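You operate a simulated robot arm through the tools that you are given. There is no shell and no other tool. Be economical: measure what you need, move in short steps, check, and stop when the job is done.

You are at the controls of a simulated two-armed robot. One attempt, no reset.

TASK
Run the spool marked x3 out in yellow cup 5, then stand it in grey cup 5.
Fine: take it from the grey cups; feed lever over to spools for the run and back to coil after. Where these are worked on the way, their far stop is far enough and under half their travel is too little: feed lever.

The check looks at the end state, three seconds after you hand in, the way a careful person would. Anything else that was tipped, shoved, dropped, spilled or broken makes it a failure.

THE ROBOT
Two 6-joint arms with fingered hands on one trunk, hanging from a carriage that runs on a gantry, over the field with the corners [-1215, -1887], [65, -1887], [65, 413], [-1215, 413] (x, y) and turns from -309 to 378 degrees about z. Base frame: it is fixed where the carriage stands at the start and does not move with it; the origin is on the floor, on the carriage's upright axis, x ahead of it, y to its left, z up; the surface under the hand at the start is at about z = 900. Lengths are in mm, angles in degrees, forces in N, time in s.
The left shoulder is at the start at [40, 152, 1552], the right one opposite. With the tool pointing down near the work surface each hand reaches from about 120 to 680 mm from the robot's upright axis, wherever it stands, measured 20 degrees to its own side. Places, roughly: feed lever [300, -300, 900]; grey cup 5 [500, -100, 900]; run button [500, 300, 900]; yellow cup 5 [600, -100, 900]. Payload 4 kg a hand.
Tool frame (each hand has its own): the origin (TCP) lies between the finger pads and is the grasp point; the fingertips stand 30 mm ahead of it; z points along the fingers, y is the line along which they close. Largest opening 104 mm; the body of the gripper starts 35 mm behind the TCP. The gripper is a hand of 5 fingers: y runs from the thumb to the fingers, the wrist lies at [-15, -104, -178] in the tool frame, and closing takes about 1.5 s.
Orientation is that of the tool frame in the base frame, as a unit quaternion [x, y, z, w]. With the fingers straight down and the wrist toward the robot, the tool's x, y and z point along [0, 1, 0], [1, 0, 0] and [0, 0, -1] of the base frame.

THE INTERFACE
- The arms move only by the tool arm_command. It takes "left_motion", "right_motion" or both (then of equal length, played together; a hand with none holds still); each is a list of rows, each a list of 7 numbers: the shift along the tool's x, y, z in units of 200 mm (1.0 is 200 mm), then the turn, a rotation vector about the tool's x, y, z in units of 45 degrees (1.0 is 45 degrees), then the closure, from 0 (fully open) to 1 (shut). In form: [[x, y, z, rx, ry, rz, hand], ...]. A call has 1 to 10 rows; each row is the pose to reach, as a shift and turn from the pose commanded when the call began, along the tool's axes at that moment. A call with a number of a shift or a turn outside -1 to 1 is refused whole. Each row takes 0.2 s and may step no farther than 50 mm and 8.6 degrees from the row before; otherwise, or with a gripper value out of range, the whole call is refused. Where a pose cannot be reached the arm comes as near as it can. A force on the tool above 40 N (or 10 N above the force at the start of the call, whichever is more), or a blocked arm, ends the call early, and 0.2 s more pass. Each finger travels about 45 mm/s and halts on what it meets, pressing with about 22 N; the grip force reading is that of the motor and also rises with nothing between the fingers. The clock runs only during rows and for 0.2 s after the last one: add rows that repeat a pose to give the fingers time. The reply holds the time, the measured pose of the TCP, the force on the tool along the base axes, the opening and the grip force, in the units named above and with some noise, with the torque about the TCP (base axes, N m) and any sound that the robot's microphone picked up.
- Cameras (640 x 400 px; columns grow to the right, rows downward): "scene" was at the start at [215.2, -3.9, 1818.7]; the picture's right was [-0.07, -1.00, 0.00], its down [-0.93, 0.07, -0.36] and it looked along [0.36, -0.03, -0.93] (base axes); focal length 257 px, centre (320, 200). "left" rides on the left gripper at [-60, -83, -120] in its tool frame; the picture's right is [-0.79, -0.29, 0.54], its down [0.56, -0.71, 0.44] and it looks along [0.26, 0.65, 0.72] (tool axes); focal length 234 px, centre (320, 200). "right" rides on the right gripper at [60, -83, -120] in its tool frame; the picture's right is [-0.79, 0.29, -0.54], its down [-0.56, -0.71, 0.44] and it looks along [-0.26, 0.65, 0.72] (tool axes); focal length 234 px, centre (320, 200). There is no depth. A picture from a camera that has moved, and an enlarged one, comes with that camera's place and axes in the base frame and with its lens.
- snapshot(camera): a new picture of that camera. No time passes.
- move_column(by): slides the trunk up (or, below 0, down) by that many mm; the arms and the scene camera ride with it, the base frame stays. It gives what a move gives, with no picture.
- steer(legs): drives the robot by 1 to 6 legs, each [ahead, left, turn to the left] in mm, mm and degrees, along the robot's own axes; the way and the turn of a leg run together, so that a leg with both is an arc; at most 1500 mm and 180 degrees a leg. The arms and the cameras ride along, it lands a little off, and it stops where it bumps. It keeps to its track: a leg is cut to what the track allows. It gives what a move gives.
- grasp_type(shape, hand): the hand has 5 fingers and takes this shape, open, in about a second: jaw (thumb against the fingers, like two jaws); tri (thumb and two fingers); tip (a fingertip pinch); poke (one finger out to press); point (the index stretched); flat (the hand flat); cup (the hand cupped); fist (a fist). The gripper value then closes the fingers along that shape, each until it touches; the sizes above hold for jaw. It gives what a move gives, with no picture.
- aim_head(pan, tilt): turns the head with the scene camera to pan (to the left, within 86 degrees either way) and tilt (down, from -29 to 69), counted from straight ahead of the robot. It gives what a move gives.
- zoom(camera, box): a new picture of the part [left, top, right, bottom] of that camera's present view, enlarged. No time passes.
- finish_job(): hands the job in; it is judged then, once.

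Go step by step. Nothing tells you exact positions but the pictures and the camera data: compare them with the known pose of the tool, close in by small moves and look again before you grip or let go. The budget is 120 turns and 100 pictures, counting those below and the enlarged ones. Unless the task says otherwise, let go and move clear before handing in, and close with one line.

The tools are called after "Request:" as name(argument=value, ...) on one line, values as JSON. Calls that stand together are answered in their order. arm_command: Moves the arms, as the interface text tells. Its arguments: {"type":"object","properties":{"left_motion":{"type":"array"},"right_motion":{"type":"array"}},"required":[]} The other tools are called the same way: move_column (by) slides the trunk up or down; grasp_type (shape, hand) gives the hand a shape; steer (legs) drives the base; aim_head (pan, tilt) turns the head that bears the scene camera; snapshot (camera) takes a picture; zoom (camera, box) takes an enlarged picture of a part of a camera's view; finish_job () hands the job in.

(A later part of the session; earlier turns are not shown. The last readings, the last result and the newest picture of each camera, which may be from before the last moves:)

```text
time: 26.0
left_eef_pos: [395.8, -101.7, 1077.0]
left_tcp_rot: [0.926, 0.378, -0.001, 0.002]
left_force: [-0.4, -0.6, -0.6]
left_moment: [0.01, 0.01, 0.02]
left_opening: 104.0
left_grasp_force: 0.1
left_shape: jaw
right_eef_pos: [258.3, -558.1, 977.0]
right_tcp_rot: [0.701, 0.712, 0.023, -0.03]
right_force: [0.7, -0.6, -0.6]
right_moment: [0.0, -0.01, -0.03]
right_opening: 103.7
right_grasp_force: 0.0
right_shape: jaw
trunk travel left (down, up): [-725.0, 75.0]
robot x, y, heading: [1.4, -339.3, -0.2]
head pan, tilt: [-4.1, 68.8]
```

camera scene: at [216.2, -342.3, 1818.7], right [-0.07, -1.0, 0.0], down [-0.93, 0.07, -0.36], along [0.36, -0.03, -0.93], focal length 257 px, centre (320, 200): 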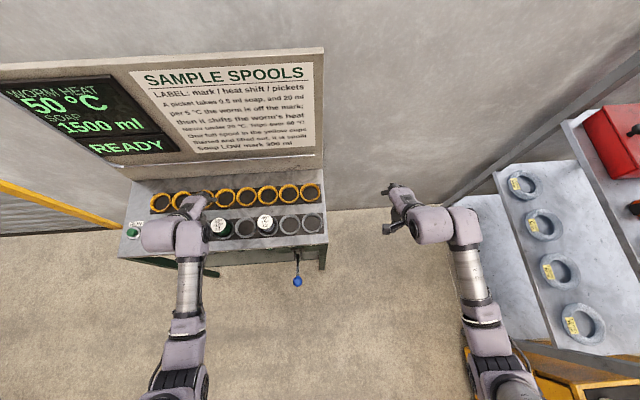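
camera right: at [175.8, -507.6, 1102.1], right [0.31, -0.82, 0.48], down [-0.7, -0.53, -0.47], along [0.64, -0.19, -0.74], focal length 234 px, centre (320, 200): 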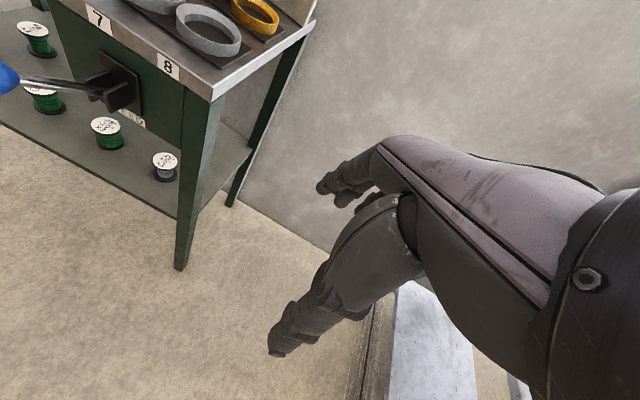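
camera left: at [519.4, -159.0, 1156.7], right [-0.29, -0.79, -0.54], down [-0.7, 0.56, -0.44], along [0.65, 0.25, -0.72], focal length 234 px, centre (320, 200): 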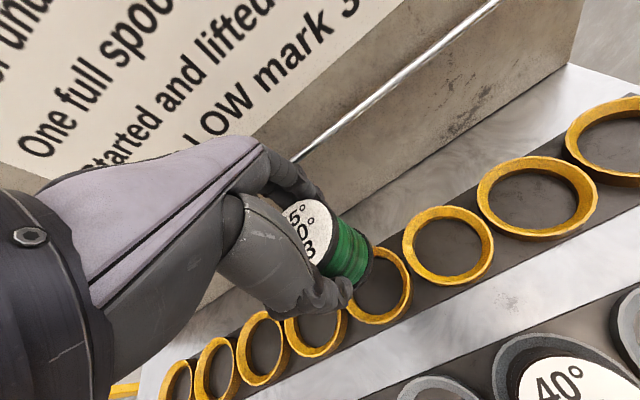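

Half yaw reached. Now the second half, to above the lever ball.

Request:
arm_command(left_motion=[[-0.165, 0.036, 0, 0, 0, 0.1667, 0], [-0.33, 0.072, 0, 0, 0, 0.3333, 0], [-0.495, 0.108, 0, 0, 0, 0.5, 0], [-0.66, 0.144, 0, 0, 0, 0.6667, 0], [-0.82, 0.18, 0, 0, 0, 0.8333, 0], [-0.988, 0.215, 0, 0, 0, 1.0, 0], [-0.988, 0.215, 0, 0, 0, 1.0, 0]])

Request:
snapshot(camera="left")

Request:
snapshot(camera="scene")

Request:
snapshot(camera="right")

```text
time: 27.4
left_eef_pos: [295.0, -180.5, 1057.6]
left_tcp_rot: [0.996, -0.012, 0.006, -0.087]
left_force: [-0.5, -0.7, 0.1]
left_moment: [-0.02, -0.01, 0.0]
left_opening: 103.9
left_grasp_force: 0.1
left_shape: jaw
left hand out of reach, approached as far as the arm can: row 6, 7
right_eef_pos: [258.4, -557.3, 976.8]
right_tcp_rot: [0.701, 0.712, 0.024, -0.03]
right_force: [-0.4, 0.2, 0.7]
right_moment: [-0.04, 0.01, -0.03]
right_opening: 104.0
right_grasp_force: 0.0
right_shape: jaw
trunk travel left (down, up): [-725.0, 75.0]
robot x, y, heading: [-0.3, -336.3, -0.0]
head pan, tilt: [-4.1, 68.8]
stopped in row 7 (left hand): the arm was blocked; the commanded pose is now the measured one
```

```text
63 pictures are left
camera left: at [234.4, -117.9, 1189.2], right [-0.77, 0.4, -0.49], down [0.58, 0.76, -0.3], along [0.25, -0.52, -0.82], focal length 234 px, centre (320, 200)
```

left: 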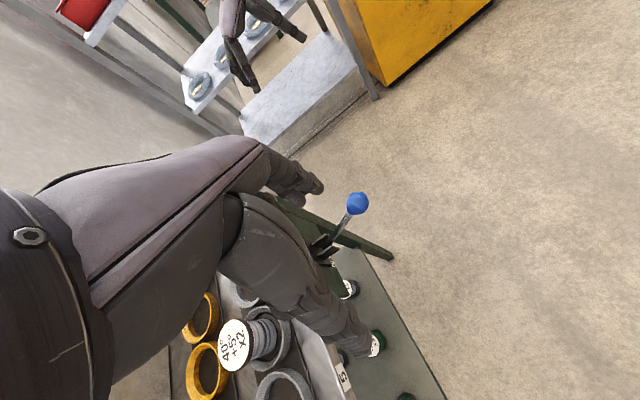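

```text
62 pictures are left
camera scene: at [216.2, -342.0, 1818.7], right [-0.07, -1.0, 0.0], down [-0.93, 0.07, -0.36], along [0.36, -0.03, -0.93], focal length 257 px, centre (320, 200)
```

scene: 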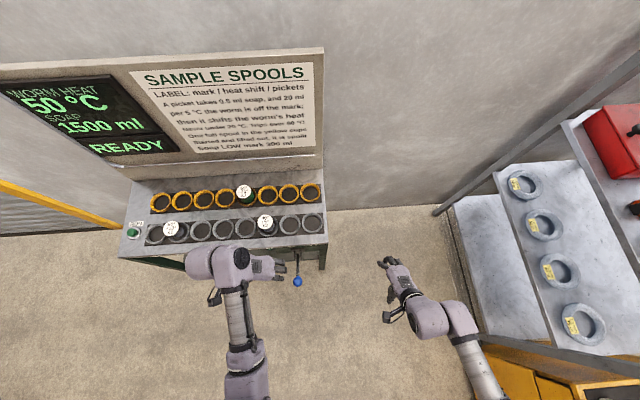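

```text
61 pictures are left
camera right: at [176.4, -507.2, 1102.2], right [0.31, -0.82, 0.48], down [-0.7, -0.53, -0.47], along [0.64, -0.19, -0.74], focal length 234 px, centre (320, 200)
```

right: 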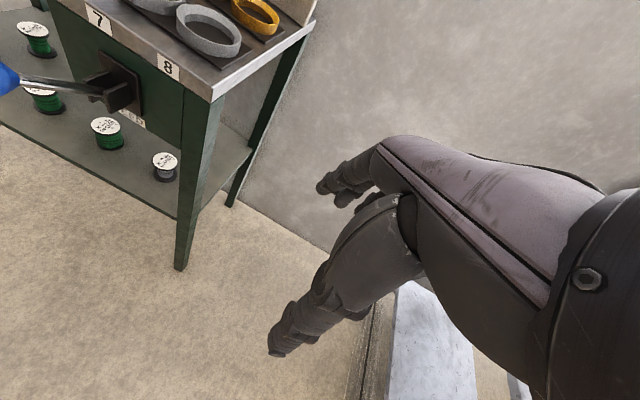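

The left hand is at its inner limit again with this yaw, so I'll work the lever with the right hand (mirrored) from a robot position near y≈-50, where the left hand can also reach RUN. First I raise the right hand and unwind the left.

Request:
arm_command(left_motion=[[0, -0.1, 0, -0.03, -0.015, -0.154, 0], [0, -0.2, 0, -0.061, -0.031, -0.309, 0], [0, -0.3, 0, -0.092, -0.046, -0.463, 0], [0, -0.4, 0, -0.123, -0.061, -0.617, 0], [0, -0.5, 0, -0.153, -0.077, -0.772, 0], [0, -0.6, 0, -0.184, -0.092, -0.926, 0]], right_motion=[[0, 0, -0.1, 0, 0, 0, 0], [0, 0, -0.2, 0, 0, 0, 0], [0, 0, -0.3, 0, 0, 0, 0], [0, 0, -0.4, 0, 0, 0, 0], [0, 0, -0.5, 0, 0, 0, 0], [0, 0, -0.5, 0, 0, 0, 0]])

Request:
steer(legs=[[0, 280, 0]])

Request:
snapshot(camera="scene")

```text
time: 28.8
left_eef_pos: [297.5, -63.1, 1080.4]
left_tcp_rot: [0.938, 0.346, 0.0, -0.006]
left_force: [-0.1, 0.6, -0.3]
left_moment: [0.01, 0.04, 0.04]
left_opening: 104.0
left_grasp_force: 0.0
left_shape: jaw
right_eef_pos: [260.2, -566.4, 1077.8]
right_tcp_rot: [0.699, 0.714, 0.025, -0.035]
right_force: [0.4, -0.1, -0.3]
right_moment: [0.0, 0.01, 0.01]
right_opening: 103.7
right_grasp_force: 0.1
right_shape: jaw
trunk travel left (down, up): [-725.0, 75.0]
robot x, y, heading: [-1.2, -337.7, -0.1]
head pan, tilt: [-4.1, 68.8]
```

```text
time: 30.7
left_eef_pos: [298.1, 211.0, 1079.1]
left_tcp_rot: [0.939, 0.344, 0.0, -0.008]
left_force: [0.0, 0.1, 0.0]
left_moment: [-0.01, 0.01, -0.02]
left_opening: 104.0
left_grasp_force: 0.0
left_shape: jaw
right_eef_pos: [259.8, -291.0, 1076.5]
right_tcp_rot: [0.7, 0.713, 0.024, -0.035]
right_force: [-0.6, 0.1, -0.2]
right_moment: [0.0, -0.01, -0.02]
right_opening: 104.1
right_grasp_force: 0.1
right_shape: jaw
trunk travel left (down, up): [-725.0, 75.0]
robot x, y, heading: [4.3, -61.3, -0.2]
head pan, tilt: [-4.1, 68.8]
```

```text
60 pictures are left
camera scene: at [216.4, -67.2, 1818.7], right [-0.07, -1.0, 0.0], down [-0.93, 0.07, -0.36], along [0.36, -0.03, -0.93], focal length 257 px, centre (320, 200)
```

scene: 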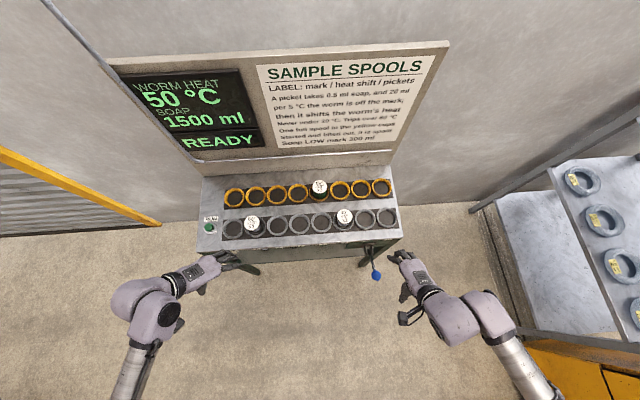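

Now both hands: right yaws inward above the lever, left turns back forward near RUN.

Request:
arm_command(left_motion=[[0.104, 0.009, 0, 0, 0, -0.139, 0], [0.209, 0.018, 0, 0, 0, -0.277, 0], [0.313, 0.027, 0, 0, 0, -0.416, 0], [0.417, 0.036, 0, 0, 0, -0.554, 0], [0.521, 0.045, 0, 0, 0, -0.693, 0], [0.626, 0.054, 0, 0, 0, -0.831, 0], [0.73, 0.063, 0, 0, 0, -0.97, 0]], right_motion=[[0, 0, 0, 0.003, -0.015, -0.139, 0], [0, 0, 0, 0.006, -0.031, -0.278, 0], [0, 0, 0, 0.01, -0.046, -0.418, 0], [0, 0, 0, 0.013, -0.062, -0.557, 0], [0, 0, 0, 0.016, -0.077, -0.696, 0], [0, 0, 0, 0.02, -0.093, -0.836, 0], [0, 0, 0, 0.023, -0.108, -0.975, 0]])

```text
time: 32.3
left_eef_pos: [418.3, 295.5, 1080.1]
left_tcp_rot: [0.742, 0.67, 0.003, -0.005]
left_force: [-0.9, -0.4, -0.4]
left_moment: [-0.02, 0.01, 0.0]
left_opening: 103.7
left_grasp_force: 0.1
left_shape: jaw
right_eef_pos: [217.2, -329.8, 1130.5]
right_tcp_rot: [0.382, 0.924, 0.002, 0.0]
right_force: [-0.5, -0.1, -0.2]
right_moment: [-0.02, -0.01, 0.01]
right_opening: 103.9
right_grasp_force: 0.1
right_shape: jaw
right hand out of reach, approached as far as the arm can: row 3, 4, 5, 6, 7
trunk travel left (down, up): [-725.0, 75.0]
robot x, y, heading: [2.5, -62.6, -0.3]
head pan, tilt: [-4.1, 68.8]
```

The right arm is too folded here; I'll back the robot off 180 mm so the lever sits at mid-reach, then continue yawing the right hand.

Request:
steer(legs=[[-180, 0, 0]])

Request:
arm_command(right_motion=[[0, 0, 0, 0, 0, 0, 0]])

```text
time: 33.8
left_eef_pos: [240.3, 295.4, 1081.9]
left_tcp_rot: [0.744, 0.669, 0.002, -0.006]
left_force: [-0.4, 0.0, 0.3]
left_moment: [0.03, -0.01, -0.02]
left_opening: 103.7
left_grasp_force: 0.0
left_shape: jaw
right_eef_pos: [38.6, -330.2, 1130.2]
right_tcp_rot: [0.384, 0.923, 0.0, 0.002]
right_force: [-0.6, 0.7, 0.0]
right_moment: [0.02, -0.03, 0.01]
right_opening: 103.9
right_grasp_force: 0.0
right_shape: jaw
trunk travel left (down, up): [-725.0, 75.0]
robot x, y, heading: [-175.2, -65.3, -0.2]
head pan, tilt: [-4.1, 68.8]
```

```text
time: 34.2
left_eef_pos: [239.4, 296.4, 1081.1]
left_tcp_rot: [0.743, 0.669, 0.004, -0.006]
left_force: [-0.4, 0.6, 1.0]
left_moment: [-0.03, 0.03, 0.0]
left_opening: 103.9
left_grasp_force: 0.0
left_shape: jaw
right_eef_pos: [38.6, -328.5, 1129.5]
right_tcp_rot: [0.383, 0.924, 0.0, 0.001]
right_force: [-0.1, -0.8, -0.2]
right_moment: [0.0, -0.03, -0.03]
right_opening: 104.0
right_grasp_force: 0.0
right_shape: jaw
trunk travel left (down, up): [-725.0, 75.0]
robot x, y, heading: [-175.7, -63.3, -0.1]
head pan, tilt: [-4.1, 68.8]
```

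Position held. Now I move the right hand to above the lever while completing the 90° yaw.

Request:
arm_command(right_motion=[[-0.08, 0.13, 0, 0, 0, 0, 0], [-0.16, 0.26, 0.05, 0, 0, -0.15, 0], [-0.24, 0.38, 0.1, 0, 0, -0.3, 0], [-0.33, 0.5, 0.15, 0, 0, -0.45, 0], [-0.41, 0.63, 0.2, 0, 0, -0.6, 0], [-0.49, 0.75, 0.25, 0, 0, -0.75, 0], [-0.58, 0.88, 0.3, 0, 0, -0.88, 0], [-0.665, 1.0, 0.35, 0, 0, -1.0, 0], [-0.665, 1.0, 0.35, 0, 0, -1.0, 0]])

Request:
snapshot(camera="right")

Request:
snapshot(camera="scene")

```text
time: 36.2
left_eef_pos: [239.6, 295.7, 1080.2]
left_tcp_rot: [0.744, 0.668, 0.002, -0.005]
left_force: [0.4, 0.2, 0.4]
left_moment: [-0.03, 0.0, -0.01]
left_opening: 103.8
left_grasp_force: 0.0
left_shape: jaw
right_eef_pos: [177.3, -384.2, 1153.6]
right_tcp_rot: [0.0, 1.0, 0.001, 0.003]
right_force: [0.3, 0.8, -0.1]
right_moment: [0.01, 0.01, 0.02]
right_opening: 103.9
right_grasp_force: 0.1
right_shape: jaw
right hand out of reach, approached as far as the arm can: row 1, 2, 3, 4, 5, 6, 7, 8, 9
trunk travel left (down, up): [-725.0, 75.0]
robot x, y, heading: [-175.9, -65.2, -0.4]
head pan, tilt: [-4.1, 68.8]
```

```text
59 pictures are left
camera right: at [118.4, -467.6, 1273.1], right [0.79, 0.29, 0.55], down [0.56, -0.71, -0.43], along [0.26, 0.65, -0.72], focal length 234 px, centre (320, 200)
```

right: 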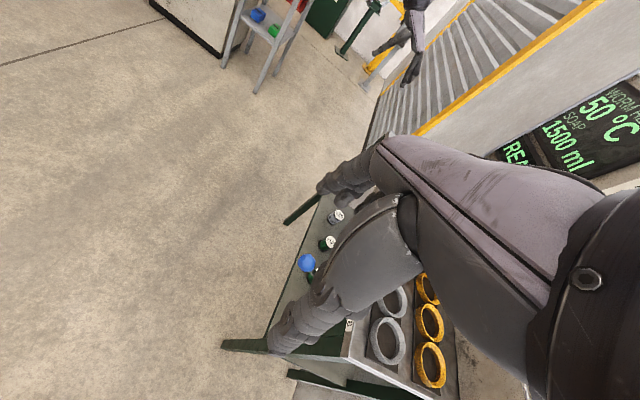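

```text
58 pictures are left
camera scene: at [38.8, -67.2, 1818.7], right [-0.08, -1.0, 0.0], down [-0.93, 0.07, -0.36], along [0.36, -0.03, -0.93], focal length 257 px, centre (320, 200)
```

scene: 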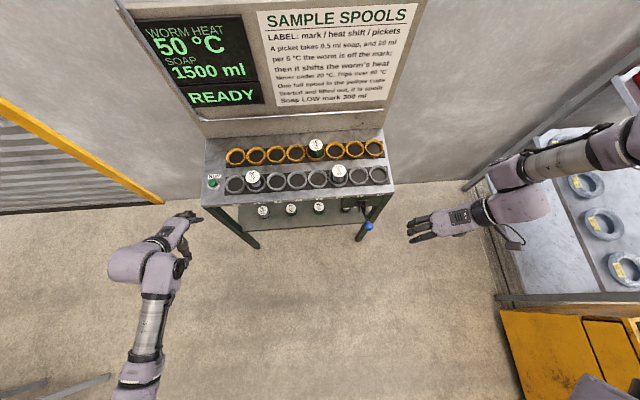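

The hand is now square with wrist to the right; the ball is confirmed at about [283,-269,885]. I'll approach above it.

Request:
arm_command(right_motion=[[-0.1, 0.1, 0.05, 0, 0, 0, 0], [-0.2, 0.2, 0.1, 0, 0, 0, 0], [-0.3, 0.3, 0.2, 0, 0, 0, 0], [-0.4, 0.4, 0.3, 0, 0, 0, 0], [-0.48, 0.5, 0.4, 0, 0, 0, 0], [-0.53, 0.575, 0.5, 0, 0, 0, 0], [-0.53, 0.575, 0.6, 0, 0, 0, 0]])

Request:
snapshot(camera="scene")

```text
time: 37.8
left_eef_pos: [241.0, 296.4, 1082.1]
left_tcp_rot: [0.744, 0.668, 0.003, -0.006]
left_force: [0.1, -0.1, -0.4]
left_moment: [0.01, 0.03, 0.01]
left_opening: 103.7
left_grasp_force: 0.1
left_shape: jaw
right_eef_pos: [176.9, -383.4, 1153.1]
right_tcp_rot: [0.002, 1.0, 0.0, 0.002]
right_force: [-0.1, 0.5, -0.5]
right_moment: [0.0, 0.0, -0.04]
right_opening: 104.3
right_grasp_force: 0.0
right_shape: jaw
right hand out of reach, approached as far as the arm can: row 1, 2, 3, 4, 5, 6, 7
trunk travel left (down, up): [-725.0, 75.0]
robot x, y, heading: [-177.1, -65.3, -0.2]
head pan, tilt: [-4.1, 68.8]
```

```text
57 pictures are left
camera scene: at [38.8, -67.2, 1818.7], right [-0.08, -1.0, 0.0], down [-0.93, 0.07, -0.36], along [0.36, -0.03, -0.93], focal length 257 px, centre (320, 200)
```

scene: 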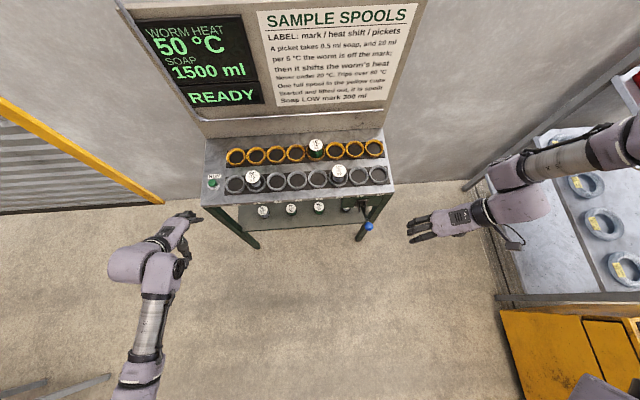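

The flipped right arm is stuck, so I'll reverse that yaw and instead use the robot's heading: facing -y, the left hand in its natural pose closes along y at the lever.

Request:
arm_command(right_motion=[[0.08, 0.03, 0.01, 0, 0, 0.12, 0], [0.17, 0.06, 0.03, 0, 0, 0.25, 0], [0.25, 0.1, 0.04, 0, 0, 0.38, 0], [0.34, 0.13, 0.06, 0, 0, 0.5, 0], [0.43, 0.17, 0.07, 0, 0, 0.63, 0], [0.52, 0.2, 0.09, 0, 0, 0.76, 0], [0.6, 0.24, 0.1, 0, 0, 0.88, 0], [0.69, 0.275, 0.115, 0, 0, 1.0, 0], [0.69, 0.275, 0.115, 0, 0, 1.0, 0]])

Request:
snapshot(camera="scene")

```text
time: 39.8
left_eef_pos: [239.6, 295.0, 1080.5]
left_tcp_rot: [0.744, 0.669, 0.003, -0.006]
left_force: [-0.4, 0.1, -0.2]
left_moment: [-0.01, 0.05, 0.01]
left_opening: 103.9
left_grasp_force: 0.1
left_shape: jaw
right_eef_pos: [36.7, -334.8, 1134.0]
right_tcp_rot: [0.384, 0.923, 0.001, 0.001]
right_force: [0.5, 0.1, -0.7]
right_moment: [-0.01, 0.02, -0.02]
right_opening: 103.9
right_grasp_force: 0.2
right_shape: jaw
right hand out of reach, approached as far as the arm can: row 5, 6, 7
trunk travel left (down, up): [-725.0, 75.0]
robot x, y, heading: [-173.3, -60.2, -0.2]
head pan, tilt: [-4.1, 68.8]
```

```text
56 pictures are left
camera scene: at [38.8, -67.2, 1818.6], right [-0.08, -1.0, 0.0], down [-0.93, 0.07, -0.36], along [0.36, -0.03, -0.93], focal length 257 px, centre (320, 200)
```

scene: 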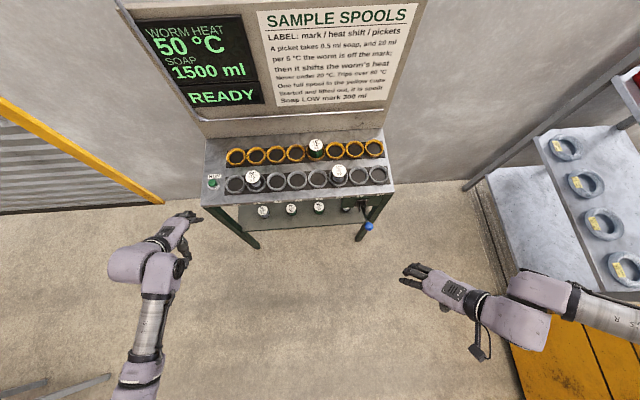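

Right arm is back to a normal posture. I'll finish squaring both hands, then drive and turn to face -y.

Request:
arm_command(left_motion=[[0, 0, 0, 0, 0, -0.05, 0], [0, 0, 0, 0, 0, -0.1, 0], [0, 0, 0, 0, 0, -0.135, 0], [0, 0, 0, 0, 0, -0.135, 0], [0, 0, 0, 0, 0, -0.135, 0], [0, 0, 0, 0, 0, -0.135, 0], [0, 0, 0, 0, 0, -0.135, 0]], right_motion=[[-0.02, 0.02, 0, 0, 0, 0.15, 0], [-0.04, 0.04, 0, 0, 0, 0.3, 0], [-0.06, 0.06, 0, 0, 0, 0.45, 0], [-0.08, 0.08, 0, 0, 0, 0.6, 0], [-0.1, 0.1, 0, 0, 0, 0.75, 0], [-0.12, 0.12, 0, 0, 0, 0.9, 0], [-0.14, 0.14, 0, 0, 0, 1.0, 0]])

Request:
steer(legs=[[0, 206, 0], [0, 0, -90], [0, 70, 0]])

Request:
snapshot(camera="scene")

Request:
snapshot(camera="left")

```text
time: 41.4
left_eef_pos: [241.1, 295.9, 1080.5]
left_tcp_rot: [0.707, 0.707, 0.003, -0.005]
left_force: [0.3, 0.2, -1.1]
left_moment: [-0.03, 0.0, 0.0]
left_opening: 103.8
left_grasp_force: 0.1
left_shape: jaw
right_eef_pos: [89.4, -336.2, 1138.4]
right_tcp_rot: [0.708, 0.706, -0.001, -0.003]
right_force: [-0.3, 0.7, -0.3]
right_moment: [0.0, -0.03, -0.03]
right_opening: 103.9
right_grasp_force: 0.1
right_shape: jaw
right hand out of reach, approached as far as the arm can: row 6, 7
trunk travel left (down, up): [-725.0, 75.0]
robot x, y, heading: [-175.6, -62.3, -0.3]
head pan, tilt: [-4.1, 68.8]
```

```text
time: 47.5
left_eef_pos: [256.5, -266.5, 1081.0]
left_tcp_rot: [1.0, 0.006, 0.006, -0.003]
left_force: [0.2, -0.1, -1.4]
left_moment: [0.02, 0.04, 0.02]
left_opening: 104.0
left_grasp_force: 0.1
left_shape: jaw
right_eef_pos: [-377.2, -121.9, 1137.8]
right_tcp_rot: [1.0, 0.005, 0.001, -0.003]
right_force: [0.0, -0.9, -0.2]
right_moment: [0.01, 0.03, -0.04]
right_opening: 104.0
right_grasp_force: 0.1
right_shape: jaw
trunk travel left (down, up): [-725.0, 75.0]
robot x, y, heading: [-108.6, 146.2, -89.6]
head pan, tilt: [-4.1, 68.8]
```

```text
55 pictures are left
camera scene: at [-109.4, -69.1, 1818.7], right [-1.0, 0.07, 0.0], down [0.06, 0.93, -0.36], along [-0.02, -0.36, -0.93], focal length 257 px, centre (320, 200)
```

scene: 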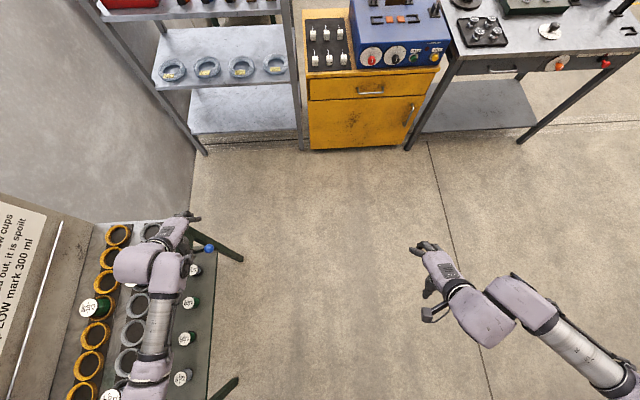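

```text
54 pictures are left
camera left: at [193.6, -185.2, 1199.6], right [-0.79, 0.28, -0.55], down [0.56, 0.71, -0.43], along [0.27, -0.64, -0.72], focal length 234 px, centre (320, 200)
```

left: 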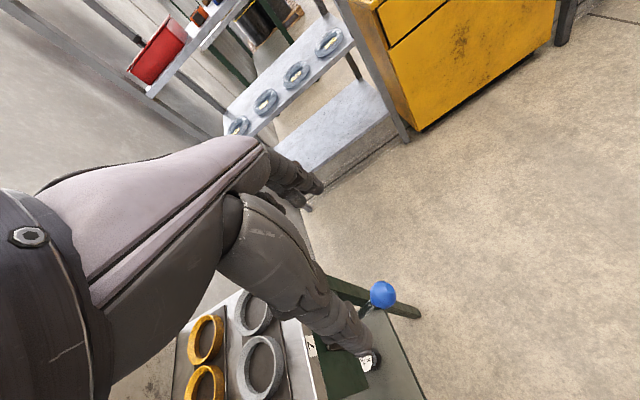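

Excellent: the left hand is now right by the lever with fingers closing along y; ball at about [281,-269,885]. I'll shift over it and descend partway.

Request:
arm_command(left_motion=[[0.12, 0.012, 0.1, 0, 0, 0, 0], [0.12, 0.012, 0.3, 0, 0, 0, 0], [0.12, 0.012, 0.5, 0, 0, 0, 0], [0.12, 0.012, 0.7, 0, 0, 0, 0], [0.12, 0.012, 0.75, 0, 0, 0, 0], [0.12, 0.012, 0.75, 0, 0, 0, 0]])

Request:
snapshot(camera="left")

Request:
zoom(camera="scene", box=[90, 190, 290, 315])

```text
time: 48.9
left_eef_pos: [281.8, -266.7, 932.4]
left_tcp_rot: [1.0, 0.005, 0.007, -0.002]
left_force: [0.4, -0.8, -0.1]
left_moment: [0.03, -0.02, -0.03]
left_opening: 103.8
left_grasp_force: 0.1
left_shape: jaw
right_eef_pos: [-377.9, -121.7, 1137.0]
right_tcp_rot: [1.0, 0.006, 0.001, -0.002]
right_force: [1.2, 0.7, -0.6]
right_moment: [0.01, 0.02, 0.0]
right_opening: 103.9
right_grasp_force: 0.1
right_shape: jaw
trunk travel left (down, up): [-725.0, 75.0]
robot x, y, heading: [-107.9, 150.0, -89.4]
head pan, tilt: [-4.1, 68.8]
```

```text
53 pictures are left
camera left: at [218.7, -186.2, 1050.3], right [-0.79, 0.28, -0.55], down [0.56, 0.71, -0.43], along [0.27, -0.64, -0.72], focal length 234 px, centre (320, 200)
```

left: 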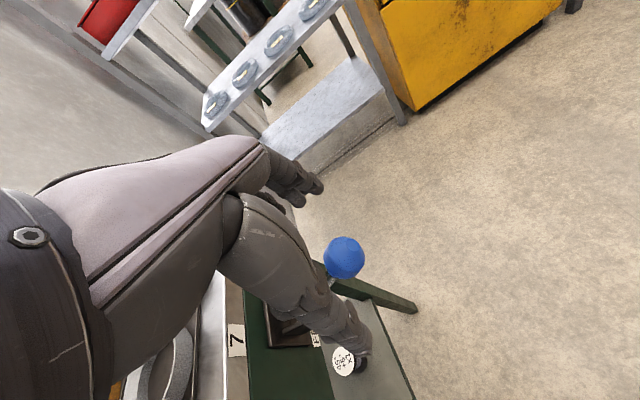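

```text
3.20 times, centred on (190, 252) of scene
camera zoom: at [-109.5, -69.1, 1818.7], right [-1.0, 0.07, 0.0], down [0.06, 0.93, -0.36], along [-0.02, -0.36, -0.93], focal length 823 px, centre (736, 32)
```

zoom: 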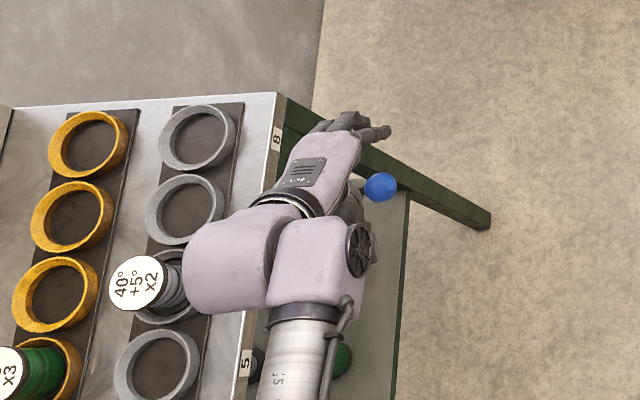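

Ball at [280,-269,884] sits between the fingers. I'll descend to it and close.

Request:
arm_command(left_motion=[[-0.005, 0.01, 0.12, 0, 0, 0, 0], [-0.005, 0.01, 0.235, 0, 0, 0, 0], [-0.005, 0.01, 0.235, 0, 0, 0, 0.3], [-0.005, 0.01, 0.235, 0, 0, 0, 0.5], [-0.005, 0.01, 0.235, 0, 0, 0, 0.7], [-0.005, 0.01, 0.235, 0, 0, 0, 0.9], [-0.005, 0.01, 0.235, 0, 0, 0, 0.9], [-0.005, 0.01, 0.235, 0, 0, 0, 0.9], [-0.005, 0.01, 0.235, 0, 0, 0, 0.9], [-0.005, 0.01, 0.235, 0, 0, 0, 0.9]])

Request:
snapshot(camera="left")

```text
time: 51.1
left_eef_pos: [280.9, -268.6, 883.3]
left_tcp_rot: [1.0, 0.005, 0.005, -0.003]
left_force: [0.7, 1.8, -0.1]
left_moment: [-0.02, -0.01, -0.03]
left_opening: 11.0
left_grasp_force: 0.0
left_shape: jaw
right_eef_pos: [-377.6, -121.5, 1137.5]
right_tcp_rot: [1.0, 0.006, 0.002, -0.002]
right_force: [0.5, -0.1, 0.0]
right_moment: [0.03, 0.02, -0.01]
right_opening: 104.0
right_grasp_force: 0.0
right_shape: jaw
trunk travel left (down, up): [-725.0, 75.0]
robot x, y, heading: [-106.5, 143.6, -89.4]
head pan, tilt: [-4.1, 68.8]
```

```text
51 pictures are left
camera left: at [217.8, -187.1, 1002.0], right [-0.79, 0.28, -0.55], down [0.56, 0.71, -0.43], along [0.27, -0.64, -0.72], focal length 234 px, centre (320, 200)
```

left: 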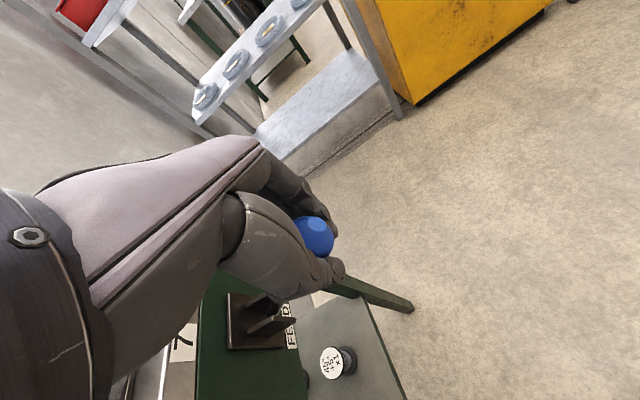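

The fingers report 11 mm with no force, so maybe they only straddle the shaft. I'll close fully to see.

Request:
arm_command(left_motion=[[0, 0, 0, 0, 0, 0, 1.0], [0, 0, 0, 0, 0, 0, 1.0], [0, 0, 0, 0, 0, 0, 1.0]])

Request:
zoom(camera="left", box=[220, 160, 420, 360])

Request:
zoom(camera="scene", box=[150, 200, 270, 290])

```text
time: 51.9
left_eef_pos: [279.5, -267.1, 882.7]
left_tcp_rot: [1.0, 0.005, 0.006, -0.004]
left_force: [2.0, -0.2, -14.1]
left_moment: [-0.17, -0.04, -0.16]
left_opening: 11.8
left_grasp_force: 21.9
left_shape: jaw
right_eef_pos: [-377.9, -122.0, 1138.2]
right_tcp_rot: [1.0, 0.005, 0.001, -0.003]
right_force: [-0.6, 0.0, -0.6]
right_moment: [0.02, -0.01, -0.02]
right_opening: 103.8
right_grasp_force: 0.0
right_shape: jaw
trunk travel left (down, up): [-725.0, 75.0]
robot x, y, heading: [-105.9, 147.0, -89.7]
head pan, tilt: [-4.1, 68.8]
```

```text
2.00 times, centred on (320, 260) of left
camera zoom: at [217.4, -186.2, 1001.1], right [-0.79, 0.28, -0.55], down [0.56, 0.71, -0.42], along [0.27, -0.64, -0.72], focal length 468 px, centre (320, 80)
```

zoom: 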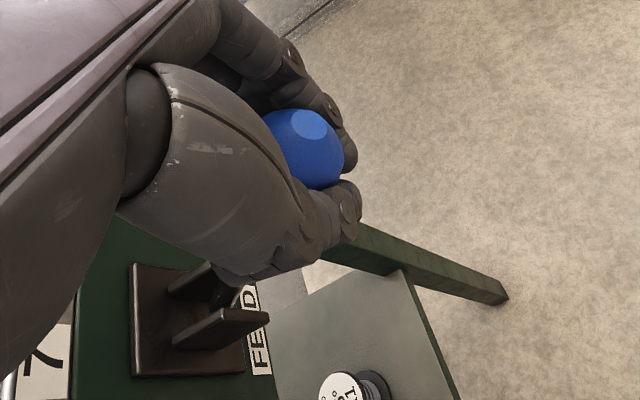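

```text
4.44 times, centred on (210, 245) of scene
camera zoom: at [-109.6, -68.9, 1818.4], right [-1.0, 0.07, 0.0], down [0.06, 0.93, -0.36], along [-0.02, -0.36, -0.93], focal length 1143 px, centre (809, 0)
```

zoom: 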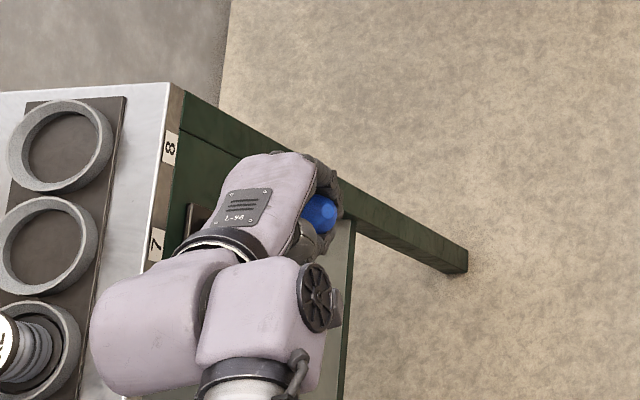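

The grip is now firm on the lever end. I'll follow the arc down in small steps, first about half way.

Request:
arm_command(left_motion=[[-0.018, 0, 0.037, 0, 0, 0, 1.0], [-0.036, 0, 0.075, 0, 0, 0, 1.0], [-0.064, 0, 0.156, 0, 0, 0, 1.0], [-0.08, 0, 0.24, 0, 0, 0, 1.0], [-0.085, 0, 0.315, 0, 0, 0, 1.0], [-0.085, 0, 0.315, 0, 0, 0, 1.0]])

Request:
snapshot(camera="left")

```text
time: 53.3
left_eef_pos: [261.9, -274.4, 821.5]
left_tcp_rot: [1.0, 0.004, 0.005, 0.001]
left_force: [-10.5, -4.7, 9.2]
left_moment: [0.28, -0.73, -0.1]
left_opening: 10.0
left_grasp_force: 22.2
left_shape: jaw
right_eef_pos: [-378.2, -123.8, 1137.8]
right_tcp_rot: [1.0, 0.006, 0.0, -0.003]
right_force: [0.3, -0.4, 0.5]
right_moment: [-0.04, 0.05, 0.01]
right_opening: 103.9
right_grasp_force: 0.0
right_shape: jaw
trunk travel left (down, up): [-725.0, 75.0]
robot x, y, heading: [-107.2, 145.0, -89.6]
head pan, tilt: [-4.1, 68.8]
```

```text
48 pictures are left
camera left: at [199.5, -191.5, 939.6], right [-0.79, 0.28, -0.55], down [0.56, 0.71, -0.43], along [0.27, -0.64, -0.71], focal length 234 px, centre (320, 200)
```

left: 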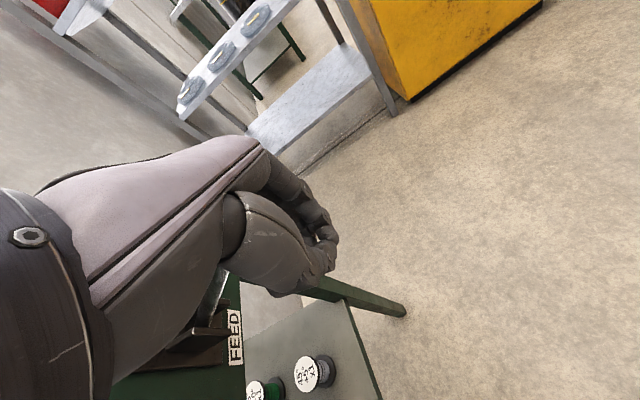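

The lever follows down. I'll continue toward the lower stop.

Request:
arm_command(left_motion=[[-0.005, 0, 0.04, 0, 0, 0, 1.0], [-0.005, 0, 0.08, 0, 0, 0, 1.0], [0.0, 0, 0.12, 0, 0, 0, 1.0], [0.012, 0, 0.17, 0, 0, 0, 1.0], [0.03, 0, 0.21, 0, 0, 0, 1.0], [0.045, 0, 0.25, 0, 0, 0, 1.0], [0.07, 0, 0.29, 0, 0, 0, 1.0], [0.09, 0, 0.32, 0, 0, 0, 1.0]])

Request:
snapshot(camera="left")

Request:
zoom(camera="scene", box=[150, 200, 270, 290])

```text
time: 55.1
left_eef_pos: [257.8, -272.2, 789.2]
left_tcp_rot: [1.0, 0.002, 0.001, -0.003]
left_force: [-27.0, -4.1, 8.9]
left_moment: [0.21, -1.65, 0.07]
left_opening: 10.4
left_grasp_force: 21.6
left_shape: jaw
left hand out of reach, approached as far as the arm can: row 4, 5, 6, 7, 8
right_eef_pos: [-381.8, -123.3, 1140.4]
right_tcp_rot: [1.0, 0.006, -0.002, -0.003]
right_force: [1.2, 0.0, -0.5]
right_moment: [-0.02, 0.04, -0.01]
right_opening: 104.0
right_grasp_force: 0.0
right_shape: jaw
trunk travel left (down, up): [-725.0, 75.0]
robot x, y, heading: [-105.7, 148.6, -89.6]
head pan, tilt: [-4.1, 68.8]
```

```text
47 pictures are left
camera left: at [197.5, -189.6, 907.7], right [-0.79, 0.29, -0.54], down [0.56, 0.71, -0.43], along [0.26, -0.64, -0.72], focal length 234 px, centre (320, 200)
```

left: 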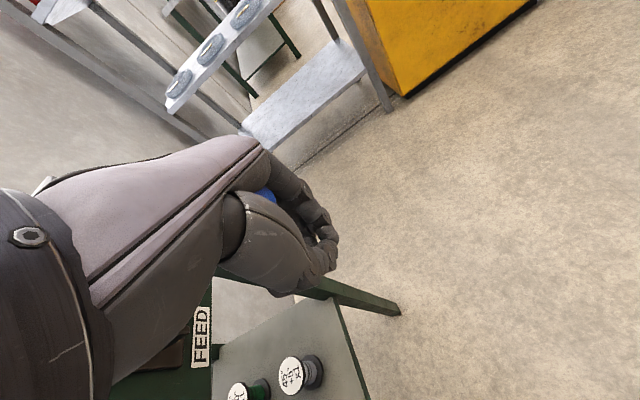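

```text
4.44 times, centred on (210, 245) of scene
camera zoom: at [-111.3, -69.6, 1818.9], right [-1.0, 0.07, 0.0], down [0.06, 0.93, -0.36], along [-0.03, -0.36, -0.93], focal length 1143 px, centre (809, 0)
```

zoom: 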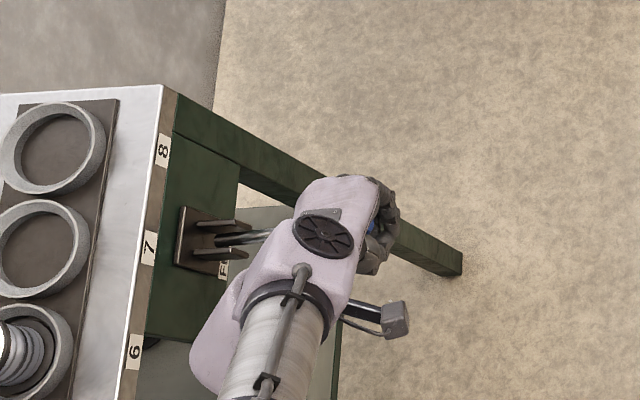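

The arm runs out of downward reach at z≈790; the lever is about horizontal. I'll open the hand, see whether the lever stays, and then lower the trunk.

Request:
arm_command(left_motion=[[0, 0, 0, 0, 0, 0, 0.6], [0, 0, 0, 0, 0, 0, 0.2], [0, 0, 0, 0, 0, 0, 0], [0, 0, 0, 0, 0, 0, 0], [0, 0, 0, 0, 0, 0, 0], [0, 0, 0, 0, 0, 0, 0], [0, 0, 0, 0, 0, 0, 0]])

Request:
arm_command(left_motion=[[0, 0, -0.1, 0, 0, 0, 0], [0, 0, -0.2, 0, 0, 0, 0], [0, 0, -0.3, 0, 0, 0, 0], [0, 0, -0.4, 0, 0, 0, 0], [0, 0, -0.5, 0, 0, 0, 0]])

Request:
snapshot(camera="left")

```text
time: 56.7
left_eef_pos: [267.2, -269.2, 790.4]
left_tcp_rot: [1.0, 0.003, 0.004, -0.002]
left_force: [0.1, 0.2, -0.1]
left_moment: [-0.01, -0.01, -0.02]
left_opening: 103.5
left_grasp_force: 0.0
left_shape: jaw
right_eef_pos: [-377.2, -122.4, 1138.1]
right_tcp_rot: [1.0, 0.005, 0.002, -0.003]
right_force: [-0.2, -0.2, -0.3]
right_moment: [-0.01, -0.01, -0.01]
right_opening: 103.9
right_grasp_force: 0.1
right_shape: jaw
trunk travel left (down, up): [-725.0, 75.0]
robot x, y, heading: [-105.4, 148.3, -89.8]
head pan, tilt: [-4.1, 68.8]
```

```text
time: 57.9
left_eef_pos: [266.0, -271.8, 891.4]
left_tcp_rot: [1.0, 0.005, 0.006, -0.004]
left_force: [0.5, 0.4, -0.5]
left_moment: [0.03, -0.02, 0.0]
left_opening: 103.6
left_grasp_force: 0.0
left_shape: jaw
right_eef_pos: [-377.3, -122.0, 1137.7]
right_tcp_rot: [1.0, 0.005, 0.002, -0.002]
right_force: [0.3, -0.5, -0.9]
right_moment: [0.02, 0.01, 0.03]
right_opening: 103.8
right_grasp_force: 0.0
right_shape: jaw
trunk travel left (down, up): [-725.0, 75.0]
robot x, y, heading: [-105.2, 147.5, -89.3]
head pan, tilt: [-4.1, 68.8]
```

```text
45 pictures are left
camera left: at [202.0, -188.7, 1009.6], right [-0.79, 0.28, -0.55], down [0.56, 0.71, -0.43], along [0.27, -0.64, -0.72], focal length 234 px, centre (320, 200)
```

left: 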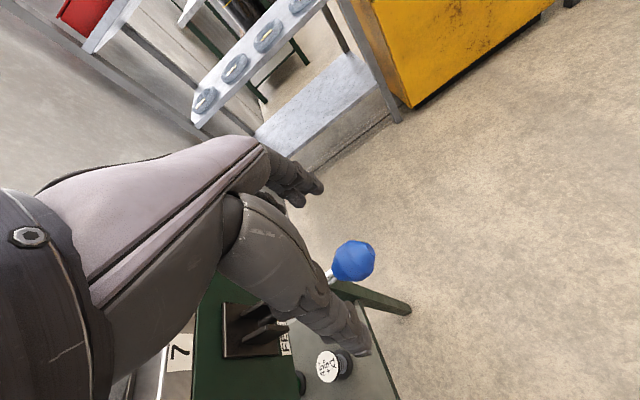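

The lever stays put, ball now at [261,-270,831]. I'll raise the hand and then lower the trunk 150 mm for more downward reach.

Request:
arm_command(left_motion=[[0, 0, -0.2, 0, 0, 0, 0], [0, 0, -0.4, 0, 0, 0, 0], [0, 0, -0.6, 0, 0, 0, 0], [0, 0, -0.75, 0, 0, 0, 0], [0, 0, -0.75, 0, 0, 0, 0]])

Request:
move_column(by=-150)

Request:
snapshot(camera="scene")

Request:
snapshot(camera="left")

```text
time: 59.1
left_eef_pos: [264.0, -271.8, 1040.8]
left_tcp_rot: [1.0, 0.005, 0.005, -0.002]
left_force: [-0.4, -0.4, 0.4]
left_moment: [-0.02, 0.01, -0.07]
left_opening: 103.9
left_grasp_force: 0.2
left_shape: jaw
right_eef_pos: [-377.8, -121.8, 1138.3]
right_tcp_rot: [1.0, 0.005, 0.001, -0.003]
right_force: [-0.3, 0.4, 0.1]
right_moment: [0.0, 0.0, -0.01]
right_opening: 103.7
right_grasp_force: 0.1
right_shape: jaw
trunk travel left (down, up): [-725.0, 75.0]
robot x, y, heading: [-101.4, 145.1, -89.8]
head pan, tilt: [-4.1, 68.8]
```

```text
time: 60.9
left_eef_pos: [264.4, -272.6, 891.2]
left_tcp_rot: [1.0, 0.005, 0.005, -0.002]
left_force: [0.4, 0.0, -0.5]
left_moment: [0.02, 0.04, -0.03]
left_opening: 103.7
left_grasp_force: 0.0
left_shape: jaw
right_eef_pos: [-377.6, -122.0, 987.7]
right_tcp_rot: [1.0, 0.005, 0.002, -0.003]
right_force: [0.5, -1.3, 0.0]
right_moment: [0.0, 0.01, 0.02]
right_opening: 103.9
right_grasp_force: 0.1
right_shape: jaw
trunk travel left (down, up): [-575.0, 225.0]
robot x, y, heading: [-101.7, 147.4, -89.7]
head pan, tilt: [-4.1, 68.8]
```

```text
44 pictures are left
camera scene: at [-109.5, -69.2, 1668.7], right [-1.0, 0.07, 0.0], down [0.06, 0.93, -0.36], along [-0.02, -0.36, -0.93], focal length 257 px, centre (320, 200)
```

scene: 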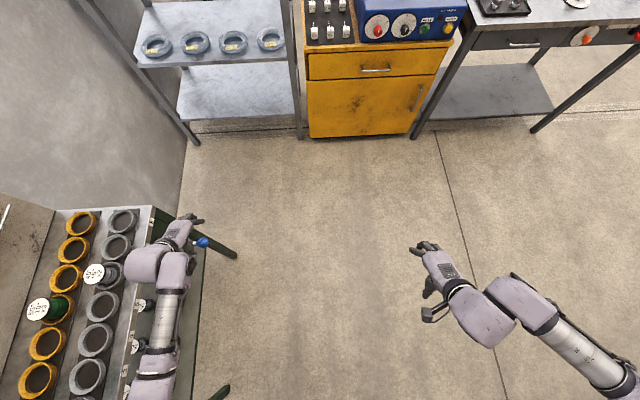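

```text
43 pictures are left
camera left: at [201.2, -190.4, 1009.2], right [-0.79, 0.28, -0.55], down [0.56, 0.71, -0.43], along [0.27, -0.64, -0.72], focal length 234 px, centre (320, 200)
```

left: 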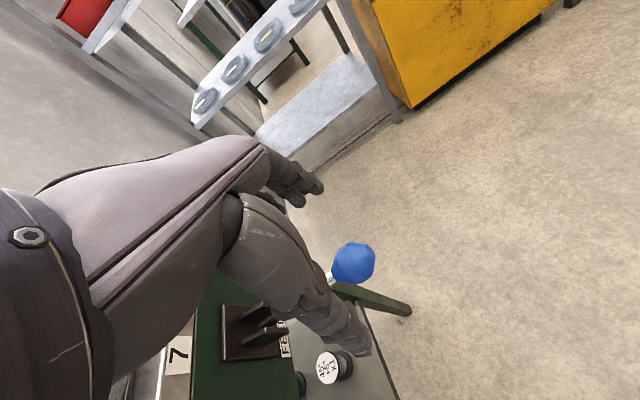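

Now I cage the ball loosely and push the lever down with the palm toward its lower stop.

Request:
arm_command(left_motion=[[-0.01, -0.01, 0.1, 0, 0, 0, 0.2], [-0.01, -0.01, 0.2, 0, 0, 0, 0.35], [-0.01, -0.01, 0.3, 0, 0, 0, 0.45], [-0.01, -0.01, 0.38, 0, 0, 0, 0.5], [-0.005, -0.01, 0.45, 0, 0, 0, 0.5], [0.005, -0.01, 0.52, 0, 0, 0, 0.5], [0.02, -0.01, 0.59, 0, 0, 0, 0.5], [0.035, -0.01, 0.66, 0, 0, 0, 0.5], [0.06, -0.01, 0.72, 0, 0, 0, 0.5], [0.08, -0.01, 0.78, 0, 0, 0, 0.5]])

Request:
snapshot(camera="left")

```text
time: 63.0
left_eef_pos: [283.2, -269.8, 733.9]
left_tcp_rot: [1.0, 0.005, 0.006, -0.002]
left_force: [-0.4, 0.7, 0.3]
left_moment: [0.01, 0.0, 0.02]
left_opening: 52.6
left_grasp_force: 0.0
left_shape: jaw
right_eef_pos: [-376.4, -121.9, 988.4]
right_tcp_rot: [1.0, 0.005, 0.002, -0.003]
right_force: [0.7, 0.0, 0.1]
right_moment: [0.01, -0.02, 0.0]
right_opening: 103.7
right_grasp_force: 0.0
right_shape: jaw
trunk travel left (down, up): [-575.0, 225.0]
robot x, y, heading: [-107.5, 143.6, -89.4]
head pan, tilt: [-4.1, 68.8]
```

```text
42 pictures are left
camera left: at [219.8, -188.6, 852.8], right [-0.79, 0.28, -0.55], down [0.56, 0.71, -0.43], along [0.27, -0.64, -0.72], focal length 234 px, centre (320, 200)
```

left: 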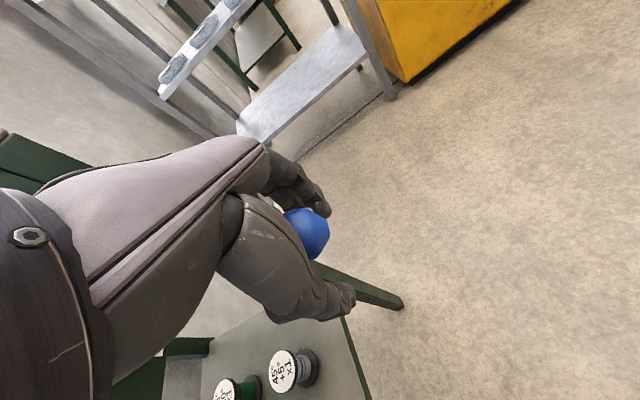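

The ball is now at z≈742. I'll press a bit further to find the stop.

Request:
arm_command(left_motion=[[0.01, 0, 0.04, 0, 0, 0, 0.5], [0.025, 0, 0.08, 0, 0, 0, 0.5], [0.04, 0, 0.12, 0, 0, 0, 0.5], [0.06, 0, 0.16, 0, 0, 0, 0.5], [0.085, 0, 0.2, 0, 0, 0, 0.5]])

Request:
snapshot(camera="left")

```text
time: 63.8
left_eef_pos: [286.3, -276.2, 720.6]
left_tcp_rot: [1.0, 0.002, 0.007, 0.008]
left_force: [-9.6, 4.7, 17.1]
left_moment: [-0.2, -1.45, 0.25]
left_opening: 52.4
left_grasp_force: 0.1
left_shape: jaw
right_eef_pos: [-377.3, -121.7, 988.1]
right_tcp_rot: [1.0, 0.006, 0.0, -0.003]
right_force: [0.1, 0.5, -0.3]
right_moment: [-0.01, 0.0, 0.02]
right_opening: 103.8
right_grasp_force: 0.2
right_shape: jaw
trunk travel left (down, up): [-575.0, 225.0]
robot x, y, heading: [-111.6, 145.8, -89.7]
head pan, tilt: [-4.1, 68.8]
stopped in row 3 (left hand): the force on the tool passed its limit at 58 N (the readings are from after the stop); the commanded pose is now the measured one
```

```text
41 pictures are left
camera left: at [223.6, -192.4, 837.1], right [-0.78, 0.28, -0.56], down [0.56, 0.7, -0.44], along [0.27, -0.66, -0.7], focal length 234 px, centre (320, 200)
```

left: 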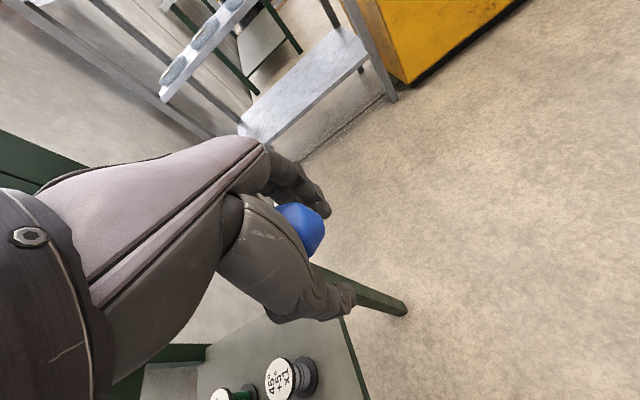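

The lever is at its lower stop. I'll open and rise clear.

Request:
arm_command(left_motion=[[0, 0, -0.02, 0, 0, 0, 0.3], [0, 0, -0.03, 0, 0, 0, 0], [0, 0, -0.03, 0, 0, 0, 0], [0, 0, -0.03, 0, 0, 0, 0], [0, 0, -0.15, 0, 0, 0, 0], [0, 0, -0.35, 0, 0, 0, 0], [0, 0, -0.55, 0, 0, 0, 0], [0, 0, -0.75, 0, 0, 0, 0], [0, 0, -0.95, 0, 0, 0, 0]])

Request:
snapshot(camera="left")

```text
time: 65.8
left_eef_pos: [285.9, -272.5, 908.7]
left_tcp_rot: [1.0, 0.003, 0.008, 0.004]
left_force: [-0.6, 0.1, -0.6]
left_moment: [-0.04, -0.01, -0.01]
left_opening: 103.5
left_grasp_force: 0.1
left_shape: jaw
right_eef_pos: [-377.0, -121.7, 986.6]
right_tcp_rot: [1.0, 0.005, 0.002, -0.002]
right_force: [-0.2, 0.0, 0.2]
right_moment: [-0.02, -0.02, 0.0]
right_opening: 104.0
right_grasp_force: 0.1
right_shape: jaw
trunk travel left (down, up): [-575.0, 225.0]
robot x, y, heading: [-103.0, 148.2, -89.6]
head pan, tilt: [-4.1, 68.8]
```

```text
40 pictures are left
camera left: at [223.6, -189.0, 1025.7], right [-0.78, 0.28, -0.56], down [0.56, 0.71, -0.43], along [0.27, -0.65, -0.71], focal length 234 px, centre (320, 200)
```

left: 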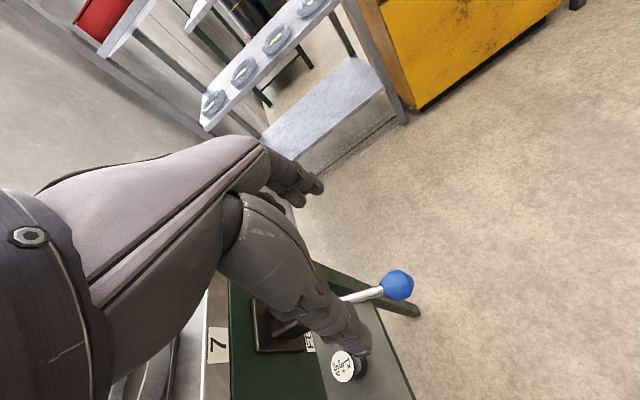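

The lever stays down (ball z≈742). Now I raise the trunk back, move right of the start, turn to face the bench and approach the RUN button at about [491,315,915].

Request:
move_column(by=150)

Request:
steer(legs=[[223, 0, 0], [0, 0, 89.6], [140, 0, 0]])

Request:
grasp_type(hand="left", shape="poke")

Request:
snapshot(camera="left")

Request:
snapshot(camera="scene")

```text
time: 67.5
left_eef_pos: [286.5, -273.4, 1059.0]
left_tcp_rot: [1.0, 0.002, 0.007, 0.005]
left_force: [-0.4, -0.7, 0.4]
left_moment: [-0.01, 0.03, -0.04]
left_opening: 103.5
left_grasp_force: 0.1
left_shape: jaw
right_eef_pos: [-378.1, -122.1, 1137.3]
right_tcp_rot: [1.0, 0.006, 0.002, -0.003]
right_force: [0.3, -0.6, -0.4]
right_moment: [0.03, -0.03, 0.01]
right_opening: 104.0
right_grasp_force: 0.1
right_shape: jaw
trunk travel left (down, up): [-725.0, 75.0]
robot x, y, heading: [-106.4, 146.7, -89.5]
head pan, tilt: [-4.1, 68.8]
```

```text
time: 74.0
left_eef_pos: [453.8, 319.1, 1058.7]
left_tcp_rot: [0.705, 0.709, 0.009, -0.002]
left_force: [-0.2, -0.1, -0.1]
left_moment: [0.0, 0.01, -0.01]
left_opening: 103.5
left_grasp_force: 0.0
left_shape: jaw
right_eef_pos: [304.5, -343.9, 1137.6]
right_tcp_rot: [0.703, 0.712, 0.0, -0.003]
right_force: [0.9, 0.1, -1.3]
right_moment: [-0.03, -0.01, 0.04]
right_opening: 104.0
right_grasp_force: 0.0
right_shape: jaw
trunk travel left (down, up): [-725.0, 75.0]
robot x, y, heading: [35.2, -73.1, 0.1]
head pan, tilt: [-4.1, 68.8]
```

```text
time: 74.9
left_eef_pos: [452.0, 319.4, 1058.5]
left_tcp_rot: [0.703, 0.711, 0.009, -0.001]
left_force: [0.4, 0.5, 0.3]
left_moment: [-0.04, -0.03, 0.01]
left_opening: 0.2
left_grasp_force: 0.1
left_shape: poke
right_eef_pos: [305.1, -344.1, 1138.6]
right_tcp_rot: [0.702, 0.712, -0.001, -0.002]
right_force: [0.5, 0.6, 0.3]
right_moment: [0.0, 0.01, -0.01]
right_opening: 103.9
right_grasp_force: 0.1
right_shape: jaw
trunk travel left (down, up): [-725.0, 75.0]
robot x, y, heading: [36.6, -72.6, 0.7]
head pan, tilt: [-4.1, 68.8]
```

```text
39 pictures are left
camera left: at [369.0, 256.2, 1175.3], right [-0.28, -0.78, -0.56], down [-0.71, 0.56, -0.43], along [0.65, 0.27, -0.71], focal length 234 px, centre (320, 200)
```

left: 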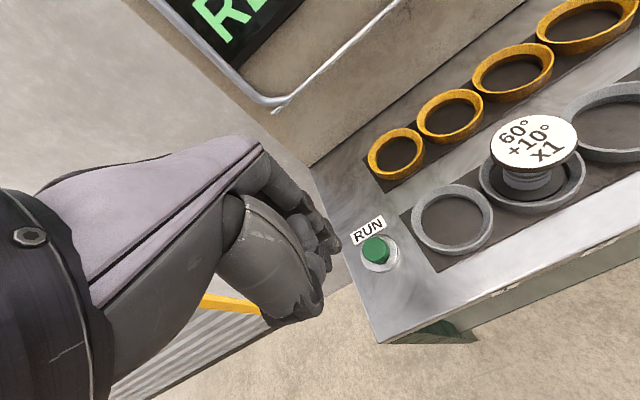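

```text
38 pictures are left
camera scene: at [250.4, -76.3, 1818.7], right [-0.06, -1.0, 0.0], down [-0.93, 0.06, -0.36], along [0.36, -0.02, -0.93], focal length 257 px, centre (320, 200)
```

scene: 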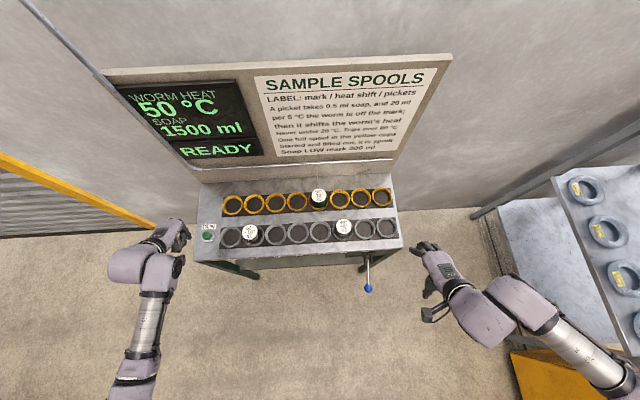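

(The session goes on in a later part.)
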